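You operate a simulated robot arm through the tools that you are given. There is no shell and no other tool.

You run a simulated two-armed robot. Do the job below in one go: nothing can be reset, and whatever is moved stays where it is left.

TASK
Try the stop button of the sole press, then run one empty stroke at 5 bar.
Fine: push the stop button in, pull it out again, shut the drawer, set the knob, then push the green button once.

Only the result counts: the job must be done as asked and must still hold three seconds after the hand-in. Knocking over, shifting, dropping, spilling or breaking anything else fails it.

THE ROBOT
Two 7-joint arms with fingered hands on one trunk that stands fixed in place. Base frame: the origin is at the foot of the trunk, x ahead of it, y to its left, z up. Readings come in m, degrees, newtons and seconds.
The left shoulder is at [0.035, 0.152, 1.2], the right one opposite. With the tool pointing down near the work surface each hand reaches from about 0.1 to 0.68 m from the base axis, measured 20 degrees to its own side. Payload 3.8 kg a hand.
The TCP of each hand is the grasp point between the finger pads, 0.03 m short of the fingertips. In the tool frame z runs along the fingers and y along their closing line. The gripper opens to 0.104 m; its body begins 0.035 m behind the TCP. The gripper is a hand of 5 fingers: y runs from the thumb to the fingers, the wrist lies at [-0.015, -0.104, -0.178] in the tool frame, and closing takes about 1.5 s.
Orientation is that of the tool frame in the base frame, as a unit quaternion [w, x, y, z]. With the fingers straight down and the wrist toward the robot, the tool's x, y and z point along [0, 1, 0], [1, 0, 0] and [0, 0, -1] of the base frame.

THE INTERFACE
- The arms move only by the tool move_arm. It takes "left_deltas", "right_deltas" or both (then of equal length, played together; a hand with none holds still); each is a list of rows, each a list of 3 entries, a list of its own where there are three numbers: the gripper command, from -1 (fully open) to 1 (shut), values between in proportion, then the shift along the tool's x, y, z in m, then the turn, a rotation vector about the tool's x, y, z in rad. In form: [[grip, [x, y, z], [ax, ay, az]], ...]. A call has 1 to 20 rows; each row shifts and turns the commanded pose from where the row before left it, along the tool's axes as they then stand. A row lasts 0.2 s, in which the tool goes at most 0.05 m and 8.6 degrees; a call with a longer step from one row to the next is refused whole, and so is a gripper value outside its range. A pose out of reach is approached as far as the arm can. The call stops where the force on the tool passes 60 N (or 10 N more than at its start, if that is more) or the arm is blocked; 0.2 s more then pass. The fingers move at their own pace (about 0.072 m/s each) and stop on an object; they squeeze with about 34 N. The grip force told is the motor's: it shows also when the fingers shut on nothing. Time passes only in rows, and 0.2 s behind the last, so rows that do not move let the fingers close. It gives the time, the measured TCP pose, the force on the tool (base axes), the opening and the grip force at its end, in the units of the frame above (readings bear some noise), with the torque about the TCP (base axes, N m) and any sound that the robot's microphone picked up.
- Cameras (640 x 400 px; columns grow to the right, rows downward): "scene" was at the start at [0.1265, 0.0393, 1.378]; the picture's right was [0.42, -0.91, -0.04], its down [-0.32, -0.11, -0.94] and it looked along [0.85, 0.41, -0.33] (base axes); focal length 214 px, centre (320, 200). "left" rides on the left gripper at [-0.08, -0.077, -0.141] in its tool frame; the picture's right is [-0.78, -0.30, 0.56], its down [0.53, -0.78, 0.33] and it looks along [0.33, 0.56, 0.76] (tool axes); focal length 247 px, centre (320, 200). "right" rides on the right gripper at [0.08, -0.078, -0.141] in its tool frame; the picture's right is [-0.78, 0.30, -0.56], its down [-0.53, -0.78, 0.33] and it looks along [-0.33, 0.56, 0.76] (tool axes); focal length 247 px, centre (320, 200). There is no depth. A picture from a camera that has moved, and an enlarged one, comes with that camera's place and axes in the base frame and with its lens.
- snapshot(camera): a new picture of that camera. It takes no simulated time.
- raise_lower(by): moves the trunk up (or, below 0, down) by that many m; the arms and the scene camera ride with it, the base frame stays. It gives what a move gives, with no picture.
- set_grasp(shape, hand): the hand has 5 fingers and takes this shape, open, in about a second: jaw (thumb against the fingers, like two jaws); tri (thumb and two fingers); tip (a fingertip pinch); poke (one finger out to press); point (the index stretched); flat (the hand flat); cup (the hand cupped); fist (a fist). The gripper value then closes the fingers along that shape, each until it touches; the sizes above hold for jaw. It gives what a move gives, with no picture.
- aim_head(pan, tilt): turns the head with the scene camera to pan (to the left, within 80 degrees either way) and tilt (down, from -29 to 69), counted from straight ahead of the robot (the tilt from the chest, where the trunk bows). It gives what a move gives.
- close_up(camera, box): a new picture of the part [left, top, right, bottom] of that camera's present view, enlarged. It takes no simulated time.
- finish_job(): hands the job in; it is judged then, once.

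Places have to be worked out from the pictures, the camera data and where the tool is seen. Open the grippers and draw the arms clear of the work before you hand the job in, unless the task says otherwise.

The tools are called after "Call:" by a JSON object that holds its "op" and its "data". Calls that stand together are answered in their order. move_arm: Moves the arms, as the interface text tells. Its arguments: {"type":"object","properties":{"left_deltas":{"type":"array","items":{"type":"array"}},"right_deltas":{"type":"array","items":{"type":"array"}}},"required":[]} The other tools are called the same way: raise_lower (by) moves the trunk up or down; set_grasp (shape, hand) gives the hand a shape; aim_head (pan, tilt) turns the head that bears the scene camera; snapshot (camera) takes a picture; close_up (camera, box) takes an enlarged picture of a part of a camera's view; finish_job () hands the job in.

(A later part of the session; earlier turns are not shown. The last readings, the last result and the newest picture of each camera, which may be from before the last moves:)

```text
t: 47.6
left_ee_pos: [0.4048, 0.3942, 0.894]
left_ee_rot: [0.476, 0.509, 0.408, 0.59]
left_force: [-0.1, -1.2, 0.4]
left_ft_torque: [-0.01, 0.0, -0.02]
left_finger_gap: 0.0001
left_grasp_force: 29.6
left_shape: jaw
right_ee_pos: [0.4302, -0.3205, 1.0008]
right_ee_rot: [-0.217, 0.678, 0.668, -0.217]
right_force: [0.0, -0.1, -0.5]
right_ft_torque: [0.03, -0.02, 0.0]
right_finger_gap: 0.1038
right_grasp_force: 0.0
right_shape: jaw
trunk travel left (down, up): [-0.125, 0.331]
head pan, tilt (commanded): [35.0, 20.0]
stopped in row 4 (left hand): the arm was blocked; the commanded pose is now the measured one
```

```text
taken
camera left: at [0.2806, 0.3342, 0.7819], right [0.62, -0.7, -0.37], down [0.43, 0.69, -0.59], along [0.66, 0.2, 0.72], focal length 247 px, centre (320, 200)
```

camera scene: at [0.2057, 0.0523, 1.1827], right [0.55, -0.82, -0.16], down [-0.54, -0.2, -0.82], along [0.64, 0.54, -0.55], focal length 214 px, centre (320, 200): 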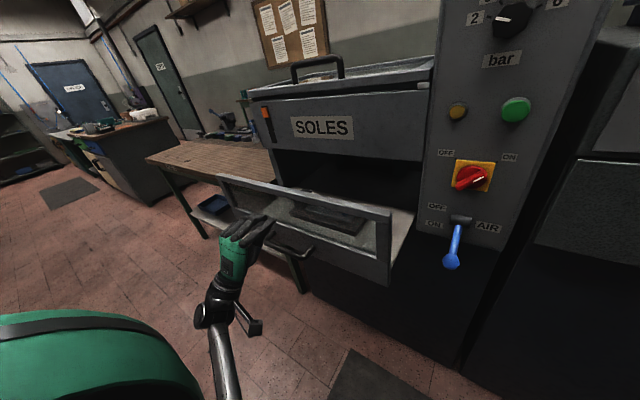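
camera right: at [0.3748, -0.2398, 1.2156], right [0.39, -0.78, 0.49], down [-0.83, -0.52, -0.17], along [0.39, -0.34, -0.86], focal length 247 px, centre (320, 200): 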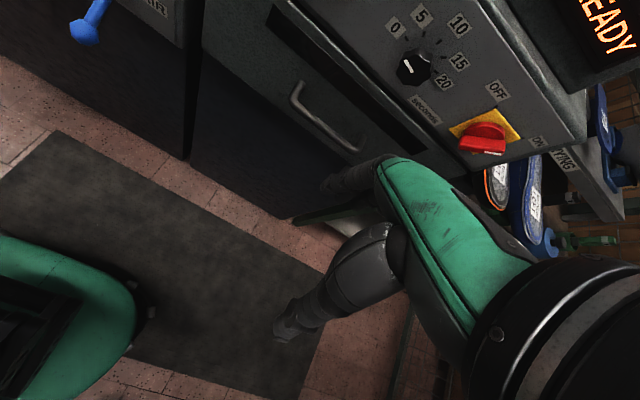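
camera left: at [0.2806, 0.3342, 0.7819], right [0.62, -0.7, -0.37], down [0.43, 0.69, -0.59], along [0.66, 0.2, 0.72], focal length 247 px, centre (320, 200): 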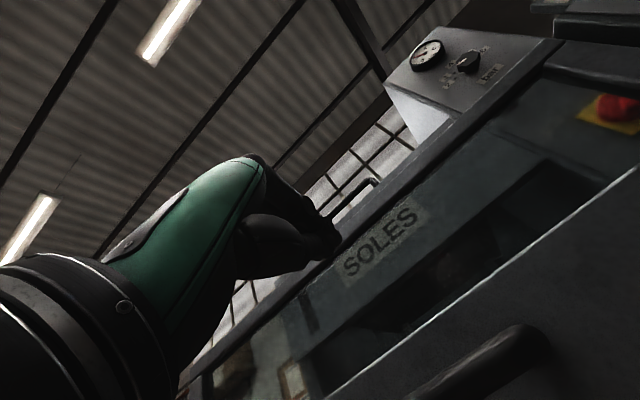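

The arm was folded too tightly there. The panel left of the handle (y≈0.56) suits the left arm better, so I bring the hand back out there and level it.

Call:
{"op": "move_arm", "data": {"left_deltas": [[1, [0.0308, -0.0239, -0.0148], [0, 0, 0]], [1, [0.0308, -0.0239, -0.0148], [0, 0, 0]], [1, [0.0308, -0.0239, -0.0148], [0, 0, 0]], [1, [0.0308, -0.0239, -0.0148], [0, 0, 0]], [1, [0.0308, -0.0239, -0.0148], [0, 0, 0]], [1, [0, 0, 0], [0.049, -0.004, -0.071]], [1, [0, 0, 0], [0.049, -0.004, -0.071]], [1, [0, 0, 0], [0.049, -0.004, -0.071]], [1, [0, 0, 0], [0, 0, 0]]]}}

Call:
{"op": "snapshot", "data": {"camera": "scene"}}

Call:
{"op": "snapshot", "data": {"camera": "left"}}

```text
t: 49.6
left_ee_pos: [0.344, 0.5704, 0.8004]
left_ee_rot: [0.5, 0.501, 0.498, 0.5]
left_force: [0.3, -0.1, 0.1]
left_ft_torque: [0.0, 0.0, -0.03]
left_finger_gap: 0.0002
left_grasp_force: 33.8
left_shape: jaw
right_ee_pos: [0.428, -0.3202, 1.0029]
right_ee_rot: [-0.216, 0.678, 0.668, -0.217]
right_force: [-0.4, 0.4, -0.3]
right_ft_torque: [-0.01, 0.01, -0.01]
right_finger_gap: 0.1038
right_grasp_force: 0.2
right_shape: jaw
trunk travel left (down, up): [-0.125, 0.331]
head pan, tilt (commanded): [35.0, 20.0]
```

```text
taken
camera scene: at [0.2042, 0.0532, 1.183], right [0.55, -0.82, -0.16], down [-0.53, -0.2, -0.82], along [0.64, 0.54, -0.55], focal length 214 px, centre (320, 200)
```

scene: 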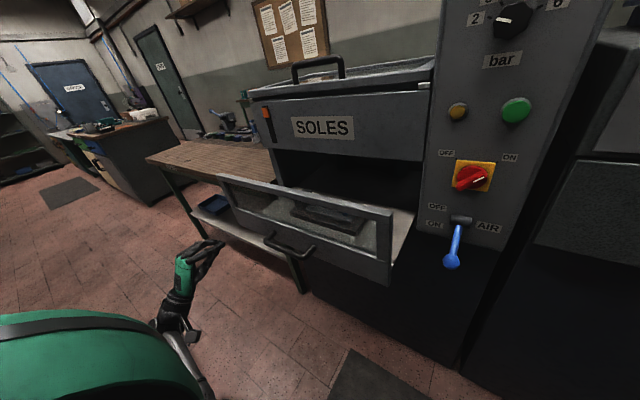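

```text
taken
camera left: at [0.2031, 0.491, 0.7233], right [0.56, -0.78, -0.3], down [0.33, 0.54, -0.78], along [0.76, 0.33, 0.56], focal length 247 px, centre (320, 200)
```

left: 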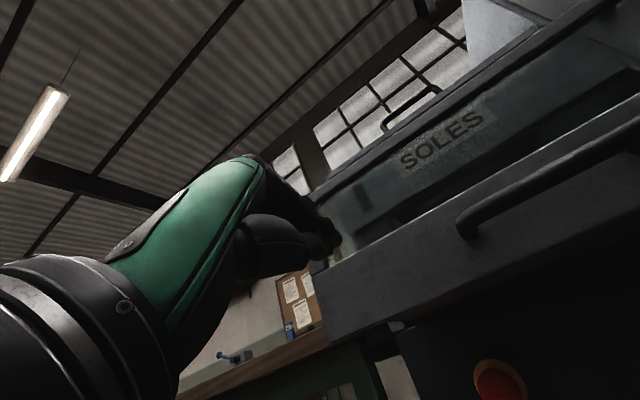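

The hand is level at [0.344, 0.570, 0.800], facing the left part of the drawer panel. I advance and push the drawer slowly.

Call:
{"op": "move_arm", "data": {"left_deltas": [[1, [-0.005, 0, 0.04], [0, 0, 0]], [1, [-0.005, 0, 0.035], [0, 0, 0]], [1, [0, 0, 0.01], [0, 0, 0]], [1, [0, 0, 0.01], [0, 0, 0]], [1, [0, 0, 0.01], [0, 0, 0]], [1, [0, 0, 0.01], [0, 0, 0]], [1, [0, 0, 0.012], [0, 0, 0]], [1, [0, 0, 0.012], [0, 0, 0]], [1, [0, 0, 0.012], [0, 0, 0]], [1, [0, 0, 0.012], [0, 0, 0]], [1, [0, 0, 0.012], [0, 0, 0]], [1, [0, 0, 0.012], [0, 0, 0]]]}}

Call:
{"op": "snapshot", "data": {"camera": "scene"}}

```text
t: 52.2
left_ee_pos: [0.5311, 0.5598, 0.801]
left_ee_rot: [0.499, 0.5, 0.499, 0.502]
left_force: [-0.5, 0.4, -0.7]
left_ft_torque: [0.03, 0.03, -0.01]
left_finger_gap: 0.0
left_grasp_force: 34.1
left_shape: jaw
right_ee_pos: [0.4304, -0.3195, 1.0023]
right_ee_rot: [-0.217, 0.679, 0.667, -0.216]
right_force: [0.3, -0.1, 0.8]
right_ft_torque: [0.02, -0.01, -0.03]
right_finger_gap: 0.1039
right_grasp_force: 0.1
right_shape: jaw
trunk travel left (down, up): [-0.125, 0.331]
head pan, tilt (commanded): [35.0, 20.0]
```

```text
taken
camera scene: at [0.2045, 0.053, 1.183], right [0.55, -0.82, -0.16], down [-0.53, -0.2, -0.82], along [0.64, 0.54, -0.55], focal length 214 px, centre (320, 200)
```

scene: 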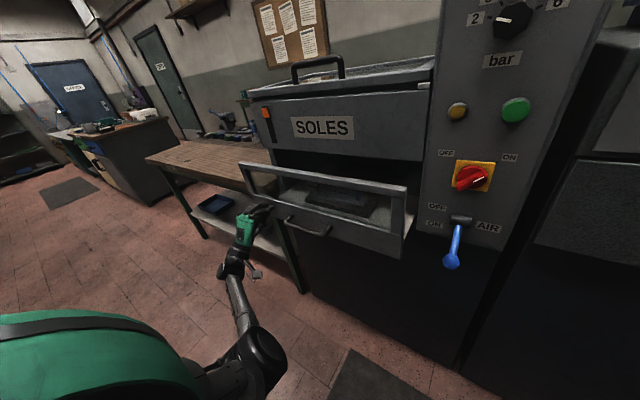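

The drawer slides in smoothly with almost no resistance. I keep pushing until it seats.

Call:
{"op": "move_arm", "data": {"left_deltas": [[1, [0, 0, 0.012], [0, 0, 0]], [1, [0, 0, 0.012], [0, 0, 0]], [1, [0, 0, 0.012], [0, 0, 0]], [1, [0, 0, 0.012], [0, 0, 0]], [1, [0, 0, 0.012], [0, 0, 0]], [1, [0, 0, 0.012], [0, 0, 0]], [1, [0, 0, 0.01], [0, 0, 0]], [1, [0, 0, 0.008], [0, 0, 0]], [1, [0, 0, 0.008], [0, 0, 0]], [1, [0, 0, 0.006], [0, 0, 0]], [1, [0, 0, 0.006], [0, 0, 0]]]}}

Call:
{"op": "snapshot", "data": {"camera": "scene"}}

```text
t: 54.6
left_ee_pos: [0.6408, 0.5597, 0.8011]
left_ee_rot: [0.5, 0.501, 0.499, 0.501]
left_force: [0.7, -0.6, 0.9]
left_ft_torque: [0.0, 0.03, 0.0]
left_finger_gap: 0.0001
left_grasp_force: 34.4
left_shape: jaw
right_ee_pos: [0.4282, -0.318, 1.003]
right_ee_rot: [-0.216, 0.678, 0.668, -0.217]
right_force: [0.4, 0.3, 0.0]
right_ft_torque: [0.01, 0.02, -0.03]
right_finger_gap: 0.1039
right_grasp_force: 0.0
right_shape: jaw
trunk travel left (down, up): [-0.125, 0.331]
head pan, tilt (commanded): [35.0, 20.0]
```

```text
taken
camera scene: at [0.2044, 0.0531, 1.183], right [0.55, -0.82, -0.16], down [-0.53, -0.2, -0.82], along [0.64, 0.54, -0.55], focal length 214 px, centre (320, 200)
```

scene: 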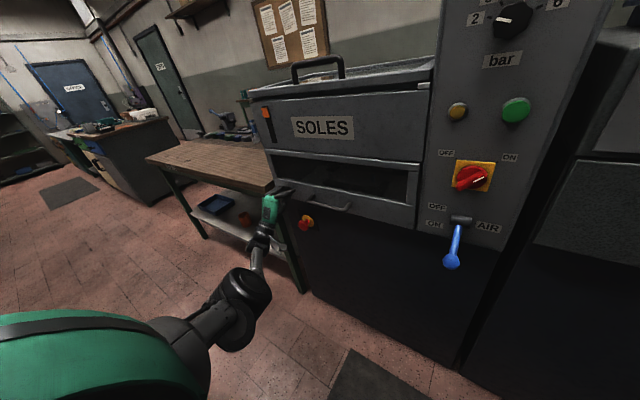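

Drawer nearly shut and the stop button is now visible from the head. I keep pushing in small steps until I feel the stop.

Call:
{"op": "move_arm", "data": {"left_deltas": [[1, [0, 0, 0.006], [0, 0, 0]], [1, [0, 0, 0.006], [0, 0, 0]], [1, [0, 0, 0.005], [0, 0, 0]], [1, [0, 0, 0.005], [0, 0, 0]], [1, [0, 0, 0.005], [0, 0, 0]], [1, [0, 0, 0.005], [0, 0, 0]]]}}

Call:
{"op": "close_up", "data": {"camera": "scene", "box": [230, 80, 450, 270]}}

```text
t: 55.5
left_ee_pos: [0.6493, 0.5601, 0.8047]
left_ee_rot: [0.499, 0.499, 0.497, 0.505]
left_force: [-59.8, -1.7, -7.0]
left_ft_torque: [0.02, 0.19, -0.12]
left_finger_gap: 0.0
left_grasp_force: 34.4
left_shape: jaw
left hand out of reach, approached as far as the arm can: row 4
right_ee_pos: [0.4236, -0.3191, 1.0065]
right_ee_rot: [-0.214, 0.679, 0.668, -0.215]
right_force: [0.3, 0.1, 0.0]
right_ft_torque: [-0.03, -0.03, -0.03]
right_finger_gap: 0.1039
right_grasp_force: 0.1
right_shape: jaw
trunk travel left (down, up): [-0.125, 0.331]
head pan, tilt (commanded): [35.0, 20.0]
stopped in row 4 (left hand): the force on the tool passed its limit at 63 N (the readings are from after the stop); the commanded pose is now the measured one
```

```text
2.11 times, centred on (340, 175) of scene
camera zoom: at [0.1967, 0.0547, 1.1841], right [0.55, -0.82, -0.16], down [-0.53, -0.2, -0.83], along [0.64, 0.54, -0.54], focal length 452 px, centre (278, 253)
```

zoom: 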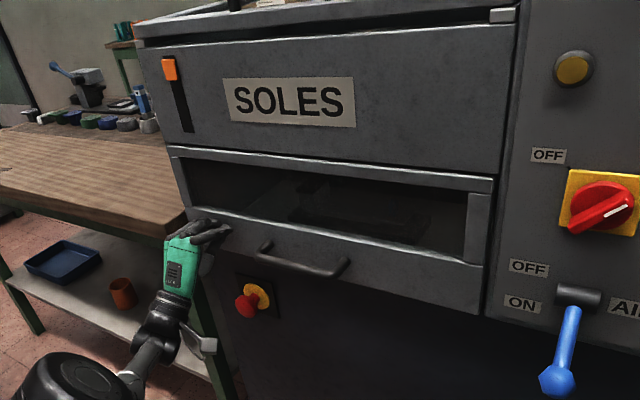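

The drawer hit its end stop at about 60 N and looks flush. I back the left hand off and check that the drawer stays shut.

Call:
{"op": "move_arm", "data": {"left_deltas": [[1, [0, 0, -0.01], [0, 0, 0]], [1, [0, 0, -0.02], [0, 0, 0]], [1, [0, 0, -0.04], [0, 0, 0]], [1, [0, 0, -0.045], [0, 0, 0]], [1, [0, 0, -0.045], [0, 0, 0]], [1, [0, 0, -0.045], [0, 0, 0]], [0, [0, 0, -0.045], [0, 0, 0]]]}}

Call:
{"op": "snapshot", "data": {"camera": "scene"}}

Call:
{"op": "close_up", "data": {"camera": "scene", "box": [230, 80, 450, 270]}}

```text
t: 57.1
left_ee_pos: [0.4097, 0.5576, 0.8023]
left_ee_rot: [0.499, 0.503, 0.497, 0.501]
left_force: [0.8, 0.9, -0.7]
left_ft_torque: [-0.03, -0.01, -0.03]
left_finger_gap: 0.0504
left_grasp_force: 0.0
left_shape: jaw
right_ee_pos: [0.4268, -0.3213, 1.0052]
right_ee_rot: [-0.217, 0.679, 0.667, -0.217]
right_force: [0.2, -0.1, -0.3]
right_ft_torque: [0.0, 0.01, 0.01]
right_finger_gap: 0.104
right_grasp_force: 0.2
right_shape: jaw
trunk travel left (down, up): [-0.125, 0.331]
head pan, tilt (commanded): [35.0, 20.0]
```

```text
taken
camera scene: at [0.2034, 0.0529, 1.1832], right [0.55, -0.82, -0.16], down [-0.53, -0.2, -0.82], along [0.64, 0.54, -0.55], focal length 214 px, centre (320, 200)
```

scene: 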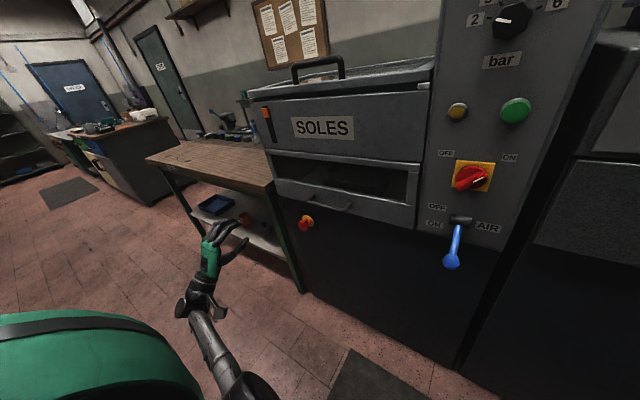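

```text
2.11 times, centred on (340, 175) of scene
camera zoom: at [0.2034, 0.0529, 1.1832], right [0.55, -0.82, -0.16], down [-0.53, -0.2, -0.82], along [0.64, 0.54, -0.55], focal length 452 px, centre (278, 253)
```

zoom: 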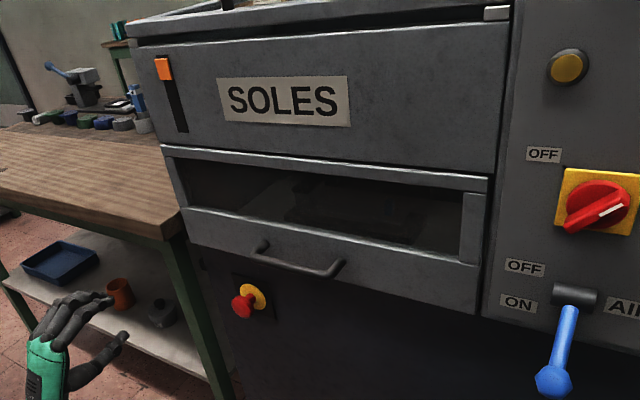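

Drawer is shut and stays flush. Now for the knob: centre about [0.665, 0.045, 1.182] with marks 35° apart, so from 2 to 5 is 105° clockwise. I raise the trunk back to its starting height.

Call:
{"op": "raise_lower", "data": {"by": 0.15}}

Call:
{"op": "aim_head", "data": {"pan": 0, "tilt": 30}}

Call:
{"op": "snapshot", "data": {"camera": "scene"}}

```text
t: 58.9
left_ee_pos: [0.4071, 0.5589, 0.9518]
left_ee_rot: [0.498, 0.502, 0.498, 0.501]
left_force: [0.1, 0.6, 0.2]
left_ft_torque: [-0.01, -0.02, -0.01]
left_finger_gap: 0.0516
left_grasp_force: 0.1
left_shape: jaw
right_ee_pos: [0.428, -0.3194, 1.1535]
right_ee_rot: [-0.216, 0.679, 0.667, -0.217]
right_force: [-0.1, -0.6, 0.1]
right_ft_torque: [0.0, -0.03, 0.0]
right_finger_gap: 0.1037
right_grasp_force: 0.0
right_shape: jaw
trunk travel left (down, up): [-0.275, 0.181]
head pan, tilt (commanded): [35.0, 20.0]
```

```text
t: 59.9
left_ee_pos: [0.4092, 0.5587, 0.9533]
left_ee_rot: [0.498, 0.502, 0.498, 0.501]
left_force: [0.2, -1.0, 0.1]
left_ft_torque: [-0.01, -0.01, -0.03]
left_finger_gap: 0.0515
left_grasp_force: 0.1
left_shape: jaw
right_ee_pos: [0.4278, -0.3207, 1.1537]
right_ee_rot: [-0.217, 0.679, 0.667, -0.216]
right_force: [-0.1, 0.6, 0.2]
right_ft_torque: [0.01, -0.03, 0.0]
right_finger_gap: 0.1039
right_grasp_force: 0.0
right_shape: jaw
trunk travel left (down, up): [-0.275, 0.181]
head pan, tilt (commanded): [0.0, 30.0]
```

```text
taken
camera scene: at [0.1301, -0.0003, 1.3532], right [0.0, -1.0, 0.0], down [-0.57, 0.0, -0.82], along [0.82, 0.0, -0.57], focal length 214 px, centre (320, 200)
```

scene: 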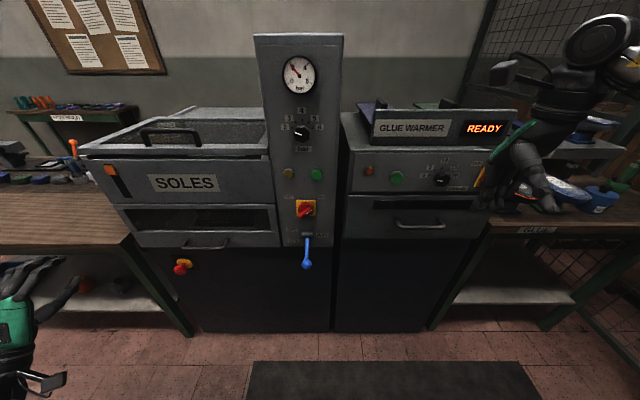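

The right arm needs to point its fingers forward. I pitch it up in place, away from the machines.

Call:
{"op": "move_arm", "data": {"right_deltas": [[-1, [0, 0, 0], [-0.147, 0, 0]], [-1, [0, 0, 0], [-0.147, 0, 0]], [-1, [0, 0, 0], [-0.147, 0, 0]], [-1, [0, 0, 0], [-0.147, 0, 0]], [-1, [0, 0, 0], [-0.147, 0, 0]], [-1, [0, 0, 0], [-0.147, 0, 0]], [-1, [0, 0, 0], [-0.147, 0, 0]], [-1, [0, 0, 0], [-0.147, 0, 0]], [-1, [0, 0, 0], [-0.147, 0, 0]], [-1, [0, 0, 0], [-0.147, 0, 0]]]}}

Call:
{"op": "snapshot", "data": {"camera": "scene"}}

```text
t: 62.1
left_ee_pos: [0.4074, 0.5564, 0.953]
left_ee_rot: [0.498, 0.502, 0.498, 0.502]
left_force: [0.8, -0.4, 0.5]
left_ft_torque: [0.02, 0.01, 0.02]
left_finger_gap: 0.0518
left_grasp_force: 0.1
left_shape: jaw
right_ee_pos: [0.4479, -0.348, 1.1575]
right_ee_rot: [0.283, 0.664, 0.639, 0.268]
right_force: [-0.1, 0.3, 0.9]
right_ft_torque: [0.04, 0.03, 0.02]
right_finger_gap: 0.1038
right_grasp_force: 0.0
right_shape: jaw
right hand out of reach, approached as far as the arm can: row 8, 9, 10
trunk travel left (down, up): [-0.275, 0.181]
head pan, tilt (commanded): [0.0, 30.0]
```

```text
taken
camera scene: at [0.1294, -0.0015, 1.3533], right [0.0, -1.0, 0.0], down [-0.57, 0.0, -0.82], along [0.82, 0.0, -0.57], focal length 214 px, centre (320, 200)
```

scene: 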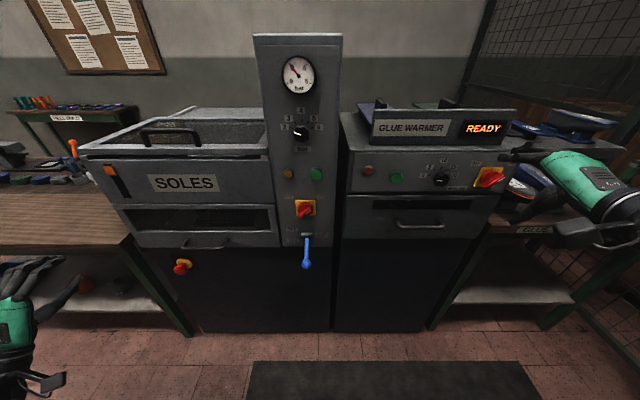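

The right hand now points forward and down 45°. I move it sideways in front of the column, well short of the panel, before pitching further.

Call:
{"op": "move_arm", "data": {"right_deltas": [[-1, [0.044, 0.0079, 0.001], [0, 0, 0]], [-1, [0.044, 0.0079, 0.001], [0, 0, 0]], [-1, [0.044, 0.0079, 0.001], [0, 0, 0]], [-1, [0.044, 0.0079, 0.001], [0, 0, 0]], [-1, [0.044, 0.0079, 0.001], [0, 0, 0]], [-1, [0.044, 0.0079, 0.001], [0, 0, 0]], [-1, [0.044, 0.0079, 0.001], [0, 0, 0]], [-1, [0.044, 0.0079, 0.001], [0, 0, 0]], [-1, [0.044, 0.0079, 0.001], [0, 0, 0]], [-1, [0, 0, 0], [-0.14, 0, 0]], [-1, [0, 0, 0], [-0.14, 0, 0]], [-1, [0, 0, 0], [-0.14, 0, 0]], [-1, [0, 0, 0], [-0.14, 0, 0]], [-1, [0, 0, 0], [-0.14, 0, 0]]]}}

Call:
{"op": "snapshot", "data": {"camera": "scene"}}

Call:
{"op": "snapshot", "data": {"camera": "right"}}

```text
t: 65.1
left_ee_pos: [0.4088, 0.5599, 0.9511]
left_ee_rot: [0.498, 0.502, 0.499, 0.501]
left_force: [-0.3, 0.9, -0.1]
left_ft_torque: [-0.02, 0.06, 0.02]
left_finger_gap: 0.0517
left_grasp_force: 0.1
left_shape: jaw
right_ee_pos: [0.537, 0.0403, 1.2055]
right_ee_rot: [0.493, 0.526, 0.509, 0.47]
right_force: [0.1, 0.2, -0.6]
right_ft_torque: [-0.03, 0.0, -0.03]
right_finger_gap: 0.1041
right_grasp_force: 0.0
right_shape: jaw
right hand out of reach, approached as far as the arm can: row 1, 2
trunk travel left (down, up): [-0.275, 0.181]
head pan, tilt (commanded): [0.0, 30.0]
```

```text
taken
camera scene: at [0.1304, 0.0007, 1.3531], right [0.0, -1.0, 0.0], down [-0.57, 0.0, -0.82], along [0.82, 0.0, -0.57], focal length 214 px, centre (320, 200)
```

scene: 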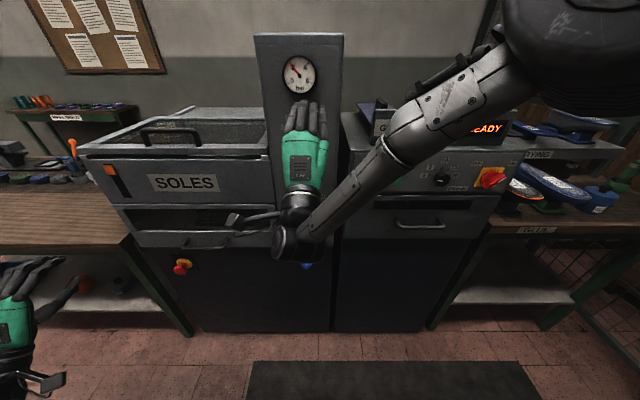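

```text
taken
camera right: at [0.3953, 0.1262, 1.1356], right [-0.57, -0.75, 0.34], down [0.25, -0.55, -0.8], along [0.78, -0.36, 0.5], focal length 247 px, centre (320, 200)
```

right: 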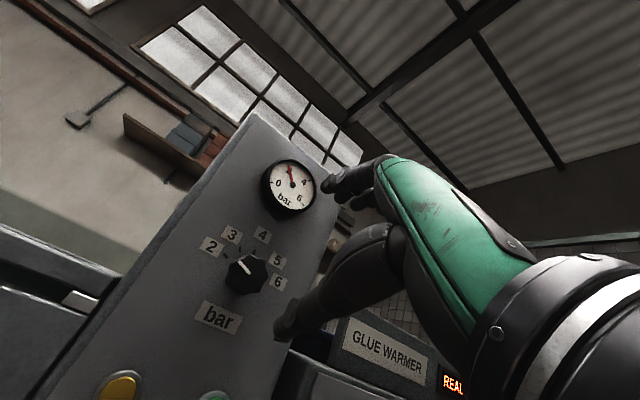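

The right hand is level in front of the knob. I set it on the knob axis at x=0.60 and roll it 60° counter-clockwise to have room for the clockwise turn.

Call:
{"op": "move_arm", "data": {"right_deltas": [[-0.3, [0.0037, -0.0097, 0.0322], [0, 0, 0]], [-0.3, [0.0037, -0.0097, 0.0322], [0, 0, 0]], [-0.3, [0, 0, 0], [-0.0108, 0, -0.13]], [-0.3, [0, 0, 0], [-0.0108, 0, -0.13]], [-0.3, [0, 0, 0], [-0.0108, 0, -0.13]], [-0.3, [0, 0, 0], [-0.0108, 0, -0.13]], [-0.3, [0, 0, 0], [-0.0108, 0, -0.13]], [-0.3, [0, 0, 0], [-0.0108, 0, -0.13]], [-0.3, [0, 0, 0], [-0.0108, 0, -0.13]], [-0.3, [0, 0, 0], [-0.0108, 0, -0.13]], [-0.3, [0, 0, 0], [0, 0, 0]]]}}

Call:
{"op": "snapshot", "data": {"camera": "right"}}

Call:
{"op": "snapshot", "data": {"camera": "scene"}}

```text
t: 67.5
left_ee_pos: [0.4077, 0.5584, 0.9532]
left_ee_rot: [0.498, 0.502, 0.498, 0.502]
left_force: [0.0, 0.1, 0.4]
left_ft_torque: [0.01, 0.0, 0.0]
left_finger_gap: 0.0517
left_grasp_force: 0.0
left_shape: jaw
right_ee_pos: [0.5314, 0.1032, 1.2675]
right_ee_rot: [0.674, 0.247, 0.675, 0.168]
right_force: [-0.2, 0.1, 0.4]
right_ft_torque: [-0.02, 0.02, 0.01]
right_finger_gap: 0.0678
right_grasp_force: 0.0
right_shape: jaw
right hand out of reach, approached as far as the arm can: row 2, 3, 4, 5, 6, 7, 8, 9, 10
trunk travel left (down, up): [-0.275, 0.181]
head pan, tilt (commanded): [0.0, 30.0]
```

```text
taken
camera right: at [0.3862, 0.099, 1.1604], right [-0.55, -0.13, 0.83], down [0.23, -0.97, 0.0], along [0.81, 0.19, 0.56], focal length 247 px, centre (320, 200)
```

right: 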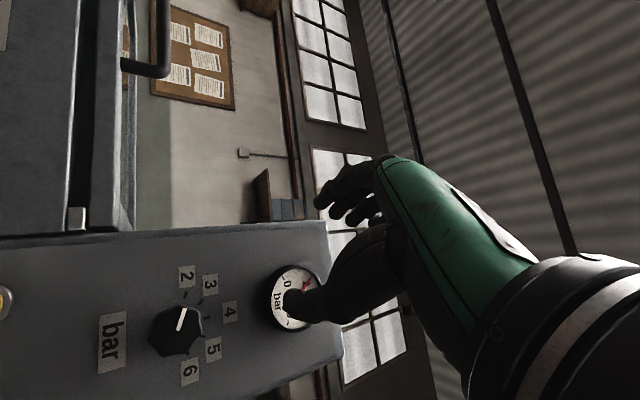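

```text
taken
camera scene: at [0.1075, -0.0601, 1.4125], right [-0.69, -0.73, 0.06], down [-0.02, -0.07, -1.0], along [0.73, -0.68, 0.03], focal length 214 px, centre (320, 200)
```

scene: 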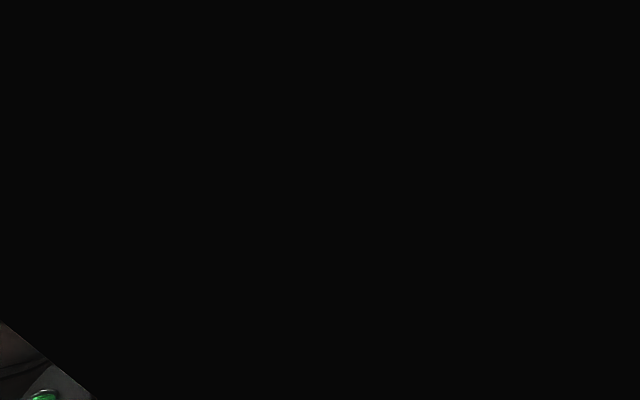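

The roll went the wrong way for this arm: its elbow swung up against the head. The natural range is the other way (clockwise), so I roll back to level while drawing back slightly.

Call:
{"op": "move_arm", "data": {"right_deltas": [[-0.3, [0, 0, -0.01], [-0.0119, 0.0116, 0.139]], [-0.3, [0, 0, -0.01], [-0.0119, 0.0116, 0.139]], [-0.3, [0, 0, 0], [-0.0119, 0.0116, 0.139]], [-0.3, [0, 0, 0], [-0.0119, 0.0116, 0.139]], [-0.3, [0, 0, 0], [-0.0119, 0.0116, 0.139]], [-0.3, [0, 0, 0], [-0.0119, 0.0116, 0.139]], [-0.3, [0, 0, 0], [-0.0119, 0.0116, 0.139]], [-0.3, [0, 0, 0], [0, 0, 0]]]}}

Call:
{"op": "snapshot", "data": {"camera": "scene"}}

Call:
{"op": "snapshot", "data": {"camera": "right"}}

```text
t: 69.3
left_ee_pos: [0.4065, 0.5582, 0.9523]
left_ee_rot: [0.498, 0.502, 0.498, 0.501]
left_force: [0.2, 0.2, -0.3]
left_ft_torque: [0.02, 0.01, 0.01]
left_finger_gap: 0.0515
left_grasp_force: 0.0
left_shape: jaw
right_ee_pos: [0.5093, 0.1109, 1.2622]
right_ee_rot: [0.503, 0.473, 0.522, 0.501]
right_force: [1.0, 0.8, -0.3]
right_ft_torque: [-0.01, -0.04, -0.02]
right_finger_gap: 0.0679
right_grasp_force: 0.0
right_shape: jaw
trunk travel left (down, up): [-0.275, 0.181]
head pan, tilt (commanded): [0.0, 30.0]
```

```text
taken
camera scene: at [0.1324, -0.0128, 1.3653], right [-0.13, -0.99, 0.01], down [-0.46, 0.05, -0.89], along [0.88, -0.13, -0.46], focal length 214 px, centre (320, 200)
```

scene: 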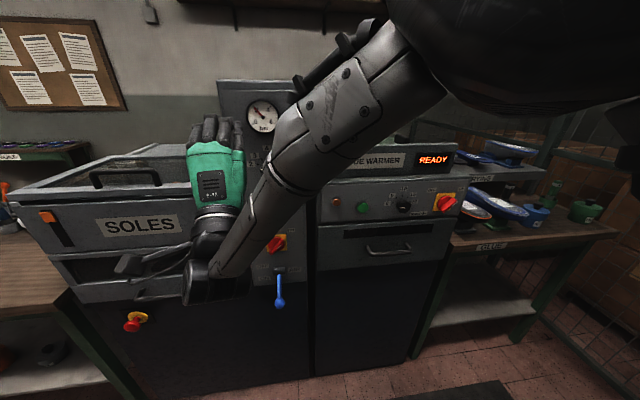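

```text
taken
camera right: at [0.3654, 0.1799, 1.1782], right [-0.52, -0.78, 0.33], down [0.36, -0.56, -0.75], along [0.77, -0.27, 0.58], focal length 247 px, centre (320, 200)
```

right: 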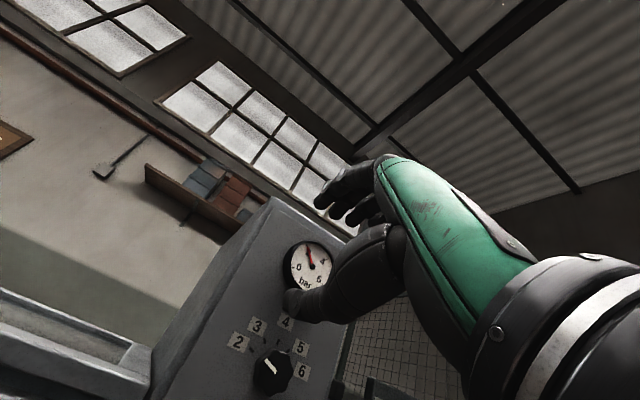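

Level again. I go back onto the knob axis at a safe distance and roll clockwise instead as a dry run.

Call:
{"op": "move_arm", "data": {"right_deltas": [[-0.3, [-0.0215, -0.0253, 0.0157], [0, 0, 0]], [-0.3, [-0.0215, -0.0253, 0.0157], [0, 0, 0]], [-0.3, [-0.0215, -0.0253, 0.0157], [0, 0, 0]], [-0.3, [0, 0, 0], [0, 0, 0.14]], [-0.3, [0, 0, 0], [0, 0, 0.14]], [-0.3, [0, 0, 0], [0, 0, 0.14]], [-0.3, [0, 0, 0], [0, 0, 0.14]], [-0.3, [0, 0, 0], [0, 0, 0.14]], [-0.3, [0, 0, 0], [0, 0, 0.14]], [-0.3, [0, 0, 0], [0, 0, 0]]]}}

Call:
{"op": "snapshot", "data": {"camera": "scene"}}

Call:
{"op": "snapshot", "data": {"camera": "right"}}

```text
t: 71.5
left_ee_pos: [0.4079, 0.5588, 0.9512]
left_ee_rot: [0.498, 0.502, 0.498, 0.502]
left_force: [0.4, -0.1, 1.4]
left_ft_torque: [-0.01, -0.02, 0.01]
left_finger_gap: 0.0516
left_grasp_force: 0.0
left_shape: jaw
right_ee_pos: [0.5391, 0.0651, 1.2098]
right_ee_rot: [0.256, 0.644, 0.284, 0.663]
right_force: [1.2, 0.2, -0.4]
right_ft_torque: [-0.04, -0.02, 0.01]
right_finger_gap: 0.0677
right_grasp_force: 0.0
right_shape: jaw
right hand out of reach, approached as far as the arm can: row 3
trunk travel left (down, up): [-0.275, 0.181]
head pan, tilt (commanded): [0.0, 30.0]
```

```text
taken
camera scene: at [0.1302, -0.0002, 1.3532], right [0.0, -1.0, 0.0], down [-0.57, 0.0, -0.82], along [0.82, 0.0, -0.57], focal length 214 px, centre (320, 200)
```

scene: 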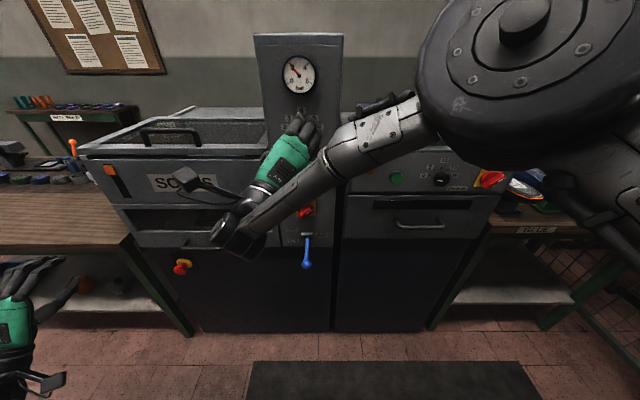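

```text
taken
camera right: at [0.3934, 0.1702, 1.2085], right [-0.52, -0.78, -0.35], down [0.33, 0.19, -0.92], along [0.79, -0.59, 0.16], focal length 247 px, centre (320, 200)
```

right: 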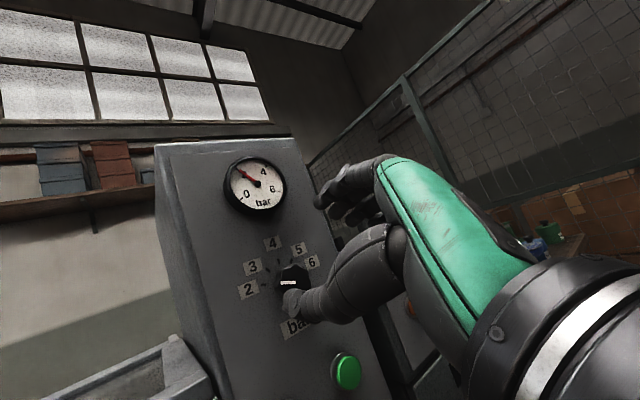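

Clockwise roll works and the head is free again, but the forward reach is poor with the elbow so high. A higher trunk puts the knob well below the shoulder (as it was for the left hand), so I raise it by 0.18.

Call:
{"op": "raise_lower", "data": {"by": 0.18}}

Call:
{"op": "snapshot", "data": {"camera": "scene"}}

```text
t: 73.5
left_ee_pos: [0.4083, 0.5574, 1.1315]
left_ee_rot: [0.498, 0.503, 0.498, 0.501]
left_force: [-0.2, 0.2, -0.4]
left_ft_torque: [0.02, 0.04, -0.02]
left_finger_gap: 0.0516
left_grasp_force: 0.1
left_shape: jaw
right_ee_pos: [0.5388, 0.0636, 1.3902]
right_ee_rot: [0.257, 0.644, 0.284, 0.662]
right_force: [0.0, 0.8, 0.8]
right_ft_torque: [0.03, 0.0, 0.0]
right_finger_gap: 0.0679
right_grasp_force: 0.1
right_shape: jaw
trunk travel left (down, up): [-0.455, 0.001]
head pan, tilt (commanded): [0.0, 30.0]
```

```text
taken
camera scene: at [0.0912, -0.0001, 1.5457], right [0.0, -1.0, 0.0], down [-0.5, 0.0, -0.87], along [0.87, 0.0, -0.5], focal length 214 px, centre (320, 200)
```

scene: 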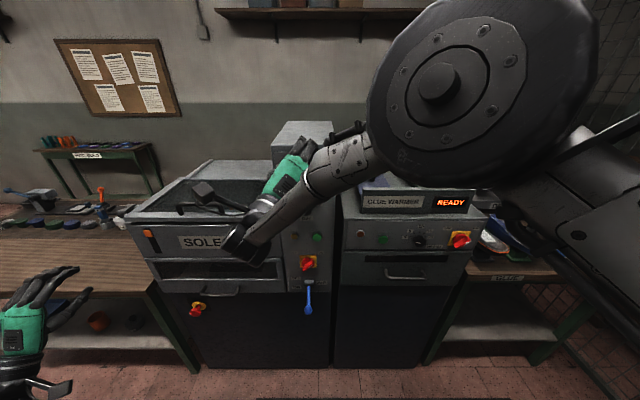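

Now the knob lies 0.2 m below the shoulder. I lower the right hand to the knob's height at a safe distance and watch whether the elbow drops.

Call:
{"op": "move_arm", "data": {"right_deltas": [[-0.3, [-0.0309, -0.0256, -0.0065], [0, 0, 0]], [-0.3, [-0.0309, -0.0256, -0.0065], [0, 0, 0]], [-0.3, [-0.0309, -0.0256, -0.0065], [0, 0, 0]], [-0.3, [-0.0309, -0.0256, -0.0065], [0, 0, 0]], [-0.3, [-0.0309, -0.0256, -0.0065], [0, 0, 0]], [-0.3, [0, 0, 0], [0, 0, 0]]]}}

Call:
{"op": "snapshot", "data": {"camera": "scene"}}

```text
t: 74.9
left_ee_pos: [0.4082, 0.5586, 1.1319]
left_ee_rot: [0.499, 0.501, 0.499, 0.501]
left_force: [0.3, 0.2, -0.3]
left_ft_torque: [0.02, -0.04, 0.04]
left_finger_gap: 0.0518
left_grasp_force: 0.0
left_shape: jaw
right_ee_pos: [0.542, 0.0523, 1.1957]
right_ee_rot: [0.257, 0.644, 0.285, 0.662]
right_force: [0.3, 0.7, 0.3]
right_ft_torque: [0.01, 0.01, -0.01]
right_finger_gap: 0.0677
right_grasp_force: 0.1
right_shape: jaw
right hand out of reach, approached as far as the arm can: row 3, 4, 5
trunk travel left (down, up): [-0.455, 0.001]
head pan, tilt (commanded): [0.0, 30.0]
```

```text
taken
camera scene: at [0.0906, 0.0, 1.5454], right [0.0, -1.0, 0.0], down [-0.5, 0.0, -0.87], along [0.87, 0.0, -0.5], focal length 214 px, centre (320, 200)
```

scene: 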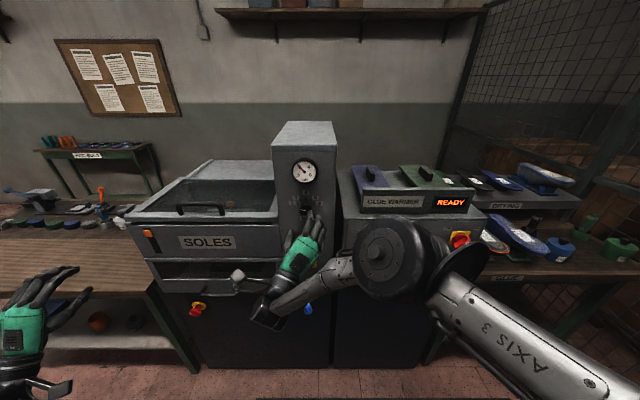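

The elbow has dropped and the arm can now extend. I move forward to x≈0.59 on the knob axis and roll back to near level.

Call:
{"op": "move_arm", "data": {"right_deltas": [[-0.3, [-0.0083, -0.0019, 0.0248], [0, 0, 0]], [-0.3, [-0.0083, -0.0019, 0.0248], [0, 0, 0]], [-0.3, [0, 0, 0], [0, 0, -0.137]], [-0.3, [0, 0, 0], [0, 0, -0.137]], [-0.3, [0, 0, 0], [0, 0, -0.137]], [-0.3, [0, 0, 0], [0, 0, -0.137]], [-0.3, [0, 0, 0], [0, 0, -0.137]], [-0.3, [0, 0, 0], [0, 0, -0.137]], [-0.3, [0, 0, 0], [0, 0, 0]]]}}

Call:
{"op": "snapshot", "data": {"camera": "right"}}

Call:
{"op": "snapshot", "data": {"camera": "scene"}}

```text
t: 76.9
left_ee_pos: [0.4078, 0.5588, 1.132]
left_ee_rot: [0.498, 0.503, 0.498, 0.501]
left_force: [-0.7, 0.1, -0.1]
left_ft_torque: [0.02, 0.0, -0.01]
left_finger_gap: 0.0513
left_grasp_force: 0.0
left_shape: jaw
right_ee_pos: [0.4918, 0.0927, 1.3311]
right_ee_rot: [0.499, 0.479, 0.519, 0.502]
right_force: [0.4, -0.2, -0.7]
right_ft_torque: [-0.01, 0.0, -0.01]
right_finger_gap: 0.0681
right_grasp_force: 0.0
right_shape: jaw
right hand out of reach, approached as far as the arm can: row 2, 3, 4, 5, 6, 7, 8
trunk travel left (down, up): [-0.455, 0.001]
head pan, tilt (commanded): [0.0, 30.0]
```

```text
taken
camera right: at [0.3496, 0.1641, 1.2493], right [-0.53, -0.79, 0.32], down [0.36, -0.55, -0.76], along [0.77, -0.28, 0.57], focal length 247 px, centre (320, 200)
```

right: 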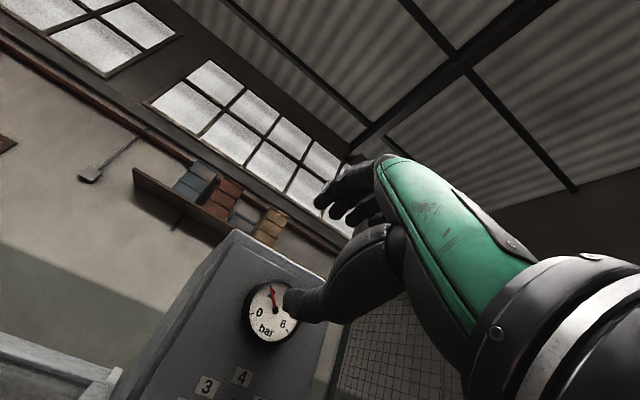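

```text
taken
camera scene: at [0.0914, -0.0003, 1.5453], right [0.0, -1.0, 0.0], down [-0.5, 0.0, -0.87], along [0.87, 0.0, -0.5], focal length 214 px, centre (320, 200)
```

scene: 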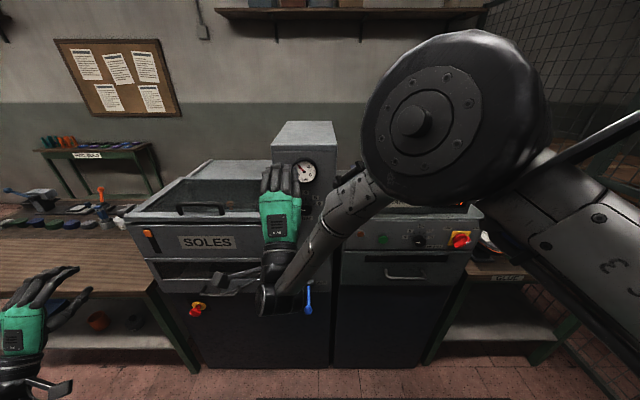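

The right arm runs into its limits there (cross-body, wrist too bent). The left shoulder is closer to the knob in line, so I'll use the left hand; first I move the right hand away to the right and point it down again.

Call:
{"op": "move_arm", "data": {"right_deltas": [[-1, [-0.0467, 0, -0.0111], [0, 0, 0]], [-1, [-0.0467, 0, -0.0111], [0, 0, 0]], [-1, [-0.0467, 0, -0.0111], [0, 0, 0]], [-1, [-0.0467, 0, -0.0111], [0, 0, 0]], [-1, [-0.0467, 0, -0.0111], [0, 0, 0]], [-1, [-0.0467, 0, -0.0111], [0, 0, 0]], [-1, [-0.0467, 0, -0.0111], [0, 0, 0]], [-1, [-0.0467, 0, -0.0111], [0, 0, 0]], [-1, [-0.0467, 0, -0.0111], [0, 0, 0]], [-1, [0, 0, 0], [0.14, 0, 0]], [-1, [0, 0, 0], [0.14, 0, 0]], [-1, [0, 0, 0], [0.14, 0, 0]], [-1, [0, 0, 0], [0.14, 0, 0]], [-1, [0, 0, 0], [0.14, 0, 0]], [-1, [0, 0, 0], [0.14, 0, 0]], [-1, [0, 0, 0], [0.14, 0, 0]]]}}

Call:
{"op": "snapshot", "data": {"camera": "scene"}}

```text
t: 80.3
left_ee_pos: [0.4077, 0.5581, 1.1321]
left_ee_rot: [0.499, 0.502, 0.498, 0.501]
left_force: [0.0, 0.0, 0.2]
left_ft_torque: [0.0, 0.0, 0.0]
left_finger_gap: 0.0517
left_grasp_force: 0.2
left_shape: jaw
right_ee_pos: [0.4105, -0.0464, 1.4533]
right_ee_rot: [0.216, 0.656, 0.695, 0.202]
right_force: [0.3, 0.6, 0.3]
right_ft_torque: [0.0, 0.0, -0.02]
right_finger_gap: 0.1034
right_grasp_force: 0.0
right_shape: jaw
right hand out of reach, approached as far as the arm can: row 1, 2, 3, 4, 5, 6, 7, 8, 9, 10, 11
trunk travel left (down, up): [-0.455, 0.001]
head pan, tilt (commanded): [0.0, 30.0]
```

```text
taken
camera scene: at [0.0919, -0.0009, 1.5453], right [0.0, -1.0, 0.0], down [-0.5, 0.0, -0.87], along [0.87, 0.0, -0.5], focal length 214 px, centre (320, 200)
```

scene: 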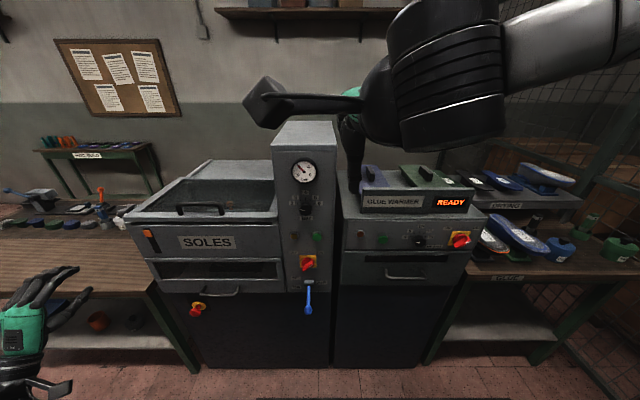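

The right hand ends high over the warmer side, fingers down. I shift it further right and level it out to its natural pose.

Call:
{"op": "move_arm", "data": {"right_deltas": [[-1, [-0.045, 0, 0], [0, 0, 0]], [-1, [-0.045, 0, 0], [0, 0, 0]], [-1, [-0.045, 0, 0], [0, 0, 0]], [-1, [-0.045, 0, 0], [0, 0, 0]], [-1, [-0.045, 0, 0], [0, 0, 0]], [-1, [-0.045, 0, 0], [0, 0, 0]], [-1, [0, 0, 0], [0.14, 0, 0]], [-1, [0, 0, 0], [0.14, 0, 0]], [-1, [0, 0, 0], [0.14, 0, 0]], [-1, [0, 0, 0], [0.14, 0, 0]], [-1, [0, 0, 0], [0, 0, 0]]]}}

Call:
{"op": "snapshot", "data": {"camera": "scene"}}

```text
t: 82.7
left_ee_pos: [0.408, 0.5586, 1.1319]
left_ee_rot: [0.498, 0.502, 0.498, 0.501]
left_force: [0.1, 0.3, -0.7]
left_ft_torque: [0.03, -0.03, 0.0]
left_finger_gap: 0.0513
left_grasp_force: 0.0
left_shape: jaw
right_ee_pos: [0.4217, -0.3147, 1.463]
right_ee_rot: [0.027, 0.691, 0.723, 0.002]
right_force: [-0.1, 0.0, 0.7]
right_ft_torque: [-0.01, -0.02, -0.01]
right_finger_gap: 0.1035
right_grasp_force: 0.1
right_shape: jaw
trunk travel left (down, up): [-0.455, 0.001]
head pan, tilt (commanded): [0.0, 30.0]
```

```text
taken
camera scene: at [0.0911, -0.0001, 1.5454], right [0.0, -1.0, 0.0], down [-0.5, 0.0, -0.87], along [0.87, 0.0, -0.5], focal length 214 px, centre (320, 200)
```

scene: 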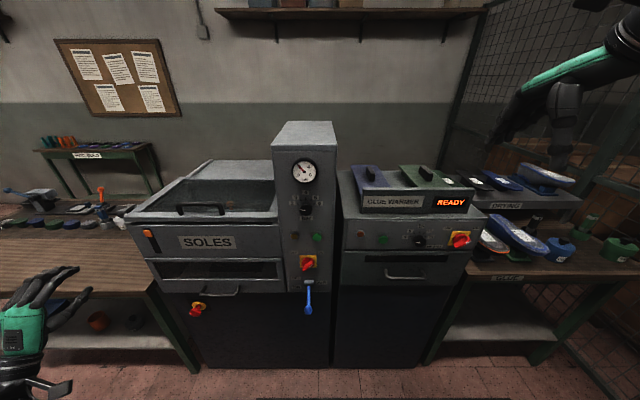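

Right hand parked clear. I lower the trunk by 0.10 for a good reach and bring the left hand forward, then sideways toward the knob, staying at x≤0.56.

Call:
{"op": "raise_lower", "data": {"by": -0.1}}

Call:
{"op": "move_arm", "data": {"left_deltas": [[-0.3, [0, 0, 0.045], [0, 0, 0]], [-0.3, [0, 0, 0.045], [0, 0, 0]], [-0.3, [0, 0, 0.045], [0, 0, 0]], [-0.3, [-0.045, 0.013, 0], [0, 0, 0]], [-0.3, [-0.045, 0.013, 0], [0, 0, 0]], [-0.3, [-0.045, 0.013, 0], [0, 0, 0]], [-0.3, [-0.045, 0.013, 0], [0, 0, 0]], [-0.3, [-0.045, 0.013, 0], [0, 0, 0]], [-0.3, [-0.045, 0.013, 0], [0, 0, 0]], [-0.3, [-0.045, 0.013, 0], [0, 0, 0]], [-0.3, [0, 0, 0], [0, 0, 0]]]}}

Call:
{"op": "snapshot", "data": {"camera": "scene"}}

```text
t: 84.0
left_ee_pos: [0.4082, 0.559, 1.0321]
left_ee_rot: [0.499, 0.503, 0.497, 0.501]
left_force: [0.5, -0.6, 0.4]
left_ft_torque: [0.01, 0.02, -0.01]
left_finger_gap: 0.0514
left_grasp_force: 0.0
left_shape: jaw
right_ee_pos: [0.4214, -0.3164, 1.361]
right_ee_rot: [0.027, 0.691, 0.722, 0.002]
right_force: [-0.1, 0.7, -0.2]
right_ft_torque: [-0.01, 0.01, -0.02]
right_finger_gap: 0.1036
right_grasp_force: 0.1
right_shape: jaw
trunk travel left (down, up): [-0.355, 0.101]
head pan, tilt (commanded): [0.0, 30.0]
```

```text
t: 86.0
left_ee_pos: [0.5679, 0.3272, 1.239]
left_ee_rot: [0.539, 0.441, 0.427, 0.577]
left_force: [0.0, 0.3, 0.2]
left_ft_torque: [0.02, 0.01, 0.04]
left_finger_gap: 0.068
left_grasp_force: 0.0
left_shape: jaw
right_ee_pos: [0.4229, -0.3173, 1.3621]
right_ee_rot: [0.027, 0.69, 0.723, 0.001]
right_force: [0.6, -0.3, 0.5]
right_ft_torque: [-0.01, 0.0, 0.01]
right_finger_gap: 0.1035
right_grasp_force: 0.0
right_shape: jaw
trunk travel left (down, up): [-0.355, 0.101]
head pan, tilt (commanded): [0.0, 30.0]
stopped in row 9 (left hand): the arm was blocked; the commanded pose is now the measured one
```

```text
taken
camera scene: at [0.1045, -0.0016, 1.4418], right [0.0, -1.0, 0.0], down [-0.53, 0.0, -0.85], along [0.85, 0.0, -0.53], focal length 214 px, centre (320, 200)
```

scene: 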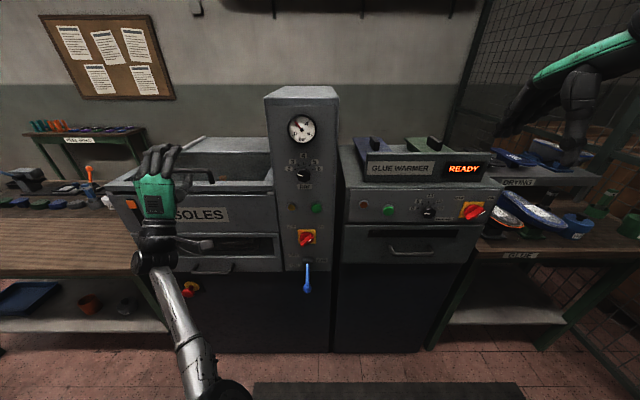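

The left arm needs its elbow outward: that suits a clockwise-rolled hand and a lower trunk. I lower the trunk 0.12 and then move inboard while rolling the left hand clockwise.

Call:
{"op": "raise_lower", "data": {"by": -0.12}}

Call:
{"op": "move_arm", "data": {"left_deltas": [[-0.3, [0, 0, 0], [0, 0, 0.13]], [-0.3, [0, 0, 0], [0, 0, 0.13]], [-0.3, [0, 0, 0], [0, 0, 0.13]], [-0.3, [0, 0, 0], [0, 0, 0.13]], [-0.3, [0, 0, 0], [0, 0, 0.13]], [-0.3, [0, 0, 0], [0, 0, 0.13]], [-0.3, [0, 0, 0], [0, 0, 0]]]}}

Call:
{"op": "snapshot", "data": {"camera": "scene"}}

```text
t: 87.5
left_ee_pos: [0.5652, 0.3328, 1.1235]
left_ee_rot: [0.531, 0.444, 0.424, 0.584]
left_force: [-0.8, 0.7, -0.9]
left_ft_torque: [-0.01, 0.02, -0.04]
left_finger_gap: 0.0674
left_grasp_force: 0.1
left_shape: jaw
right_ee_pos: [0.4208, -0.3168, 1.2426]
right_ee_rot: [0.027, 0.691, 0.723, 0.003]
right_force: [-0.2, 0.6, -0.2]
right_ft_torque: [0.02, -0.03, -0.01]
right_finger_gap: 0.1039
right_grasp_force: 0.0
right_shape: jaw
trunk travel left (down, up): [-0.235, 0.221]
head pan, tilt (commanded): [0.0, 30.0]
```

```text
t: 89.1
left_ee_pos: [0.5679, 0.3263, 1.1185]
left_ee_rot: [0.281, 0.571, 0.228, 0.737]
left_force: [-0.8, 1.0, -0.1]
left_ft_torque: [0.05, -0.01, -0.01]
left_finger_gap: 0.0676
left_grasp_force: 0.0
left_shape: jaw
right_ee_pos: [0.4214, -0.3159, 1.2429]
right_ee_rot: [0.027, 0.691, 0.723, 0.001]
right_force: [-0.9, 0.5, -0.2]
right_ft_torque: [0.0, -0.03, -0.03]
right_finger_gap: 0.1038
right_grasp_force: 0.0
right_shape: jaw
trunk travel left (down, up): [-0.235, 0.221]
head pan, tilt (commanded): [0.0, 30.0]
```

```text
taken
camera scene: at [0.1484, -0.0006, 1.3066], right [0.0, -1.0, 0.0], down [-0.61, 0.0, -0.79], along [0.79, 0.0, -0.61], focal length 214 px, centre (320, 200)
```

scene: 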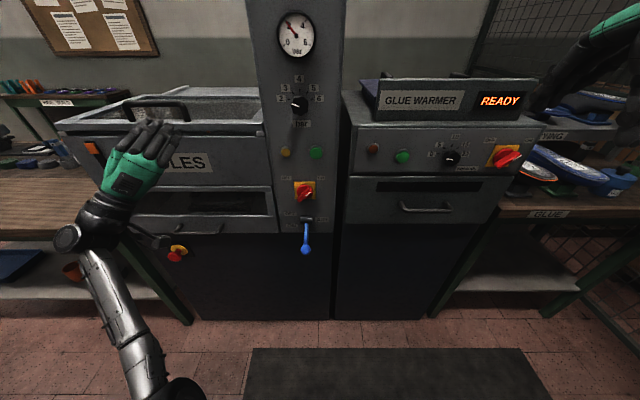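

Rolled clockwise 45° the left arm is comfortable. I move it inboard in front of the knob (x≈0.56) and level the pitch.

Call:
{"op": "move_arm", "data": {"left_deltas": [[-0.3, [-0.0208, 0.0344, 0.0002], [0, 0, 0]], [-0.3, [-0.0208, 0.0344, 0.0002], [0, 0, 0]], [-0.3, [-0.0208, 0.0344, 0.0002], [0, 0, 0]], [-0.3, [-0.0208, 0.0344, 0.0002], [0, 0, 0]], [-0.3, [-0.0208, 0.0344, 0.0002], [0, 0, 0]], [-0.3, [-0.0208, 0.0344, 0.0002], [0, 0, 0]], [-0.3, [-0.0208, 0.0344, 0.0002], [0, 0, 0]], [-0.3, [0, 0, 0], [0.083, -0.091, 0.002]], [-0.3, [0, 0, 0], [0.083, -0.091, 0.002]], [-0.3, [0, 0, 0], [0, 0, 0]]]}}

Call:
{"op": "snapshot", "data": {"camera": "scene"}}

Call:
{"op": "snapshot", "data": {"camera": "left"}}

```text
t: 91.3
left_ee_pos: [0.56, 0.0501, 1.1731]
left_ee_rot: [0.25, 0.657, 0.262, 0.661]
left_force: [-0.2, -0.2, -0.5]
left_ft_torque: [0.03, -0.02, 0.0]
left_finger_gap: 0.0677
left_grasp_force: 0.1
left_shape: jaw
right_ee_pos: [0.4223, -0.3148, 1.2427]
right_ee_rot: [0.027, 0.691, 0.723, 0.002]
right_force: [-0.3, -0.4, 0.3]
right_ft_torque: [0.02, 0.0, 0.06]
right_finger_gap: 0.1037
right_grasp_force: 0.1
right_shape: jaw
trunk travel left (down, up): [-0.235, 0.221]
head pan, tilt (commanded): [0.0, 30.0]
```

```text
taken
camera scene: at [0.1485, 0.0, 1.3066], right [0.0, -1.0, 0.0], down [-0.61, 0.0, -0.79], along [0.79, 0.0, -0.61], focal length 214 px, centre (320, 200)
```

scene: 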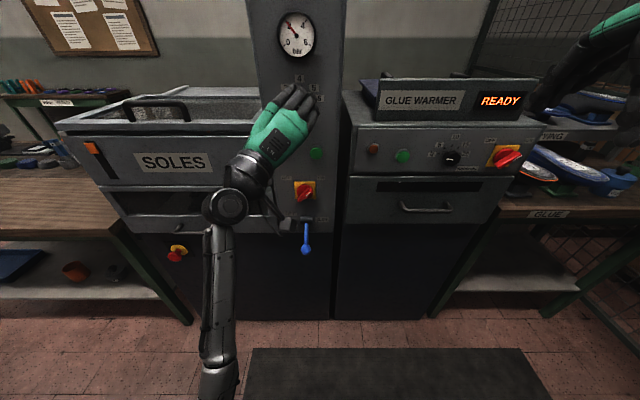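

```text
taken
camera left: at [0.4193, 0.0521, 1.0619], right [0.56, -0.3, -0.77], down [0.32, 0.94, -0.13], along [0.77, -0.17, 0.62], focal length 247 px, centre (320, 200)
```

left: 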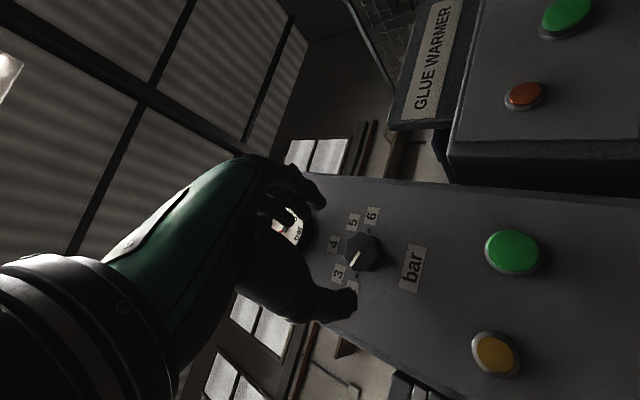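

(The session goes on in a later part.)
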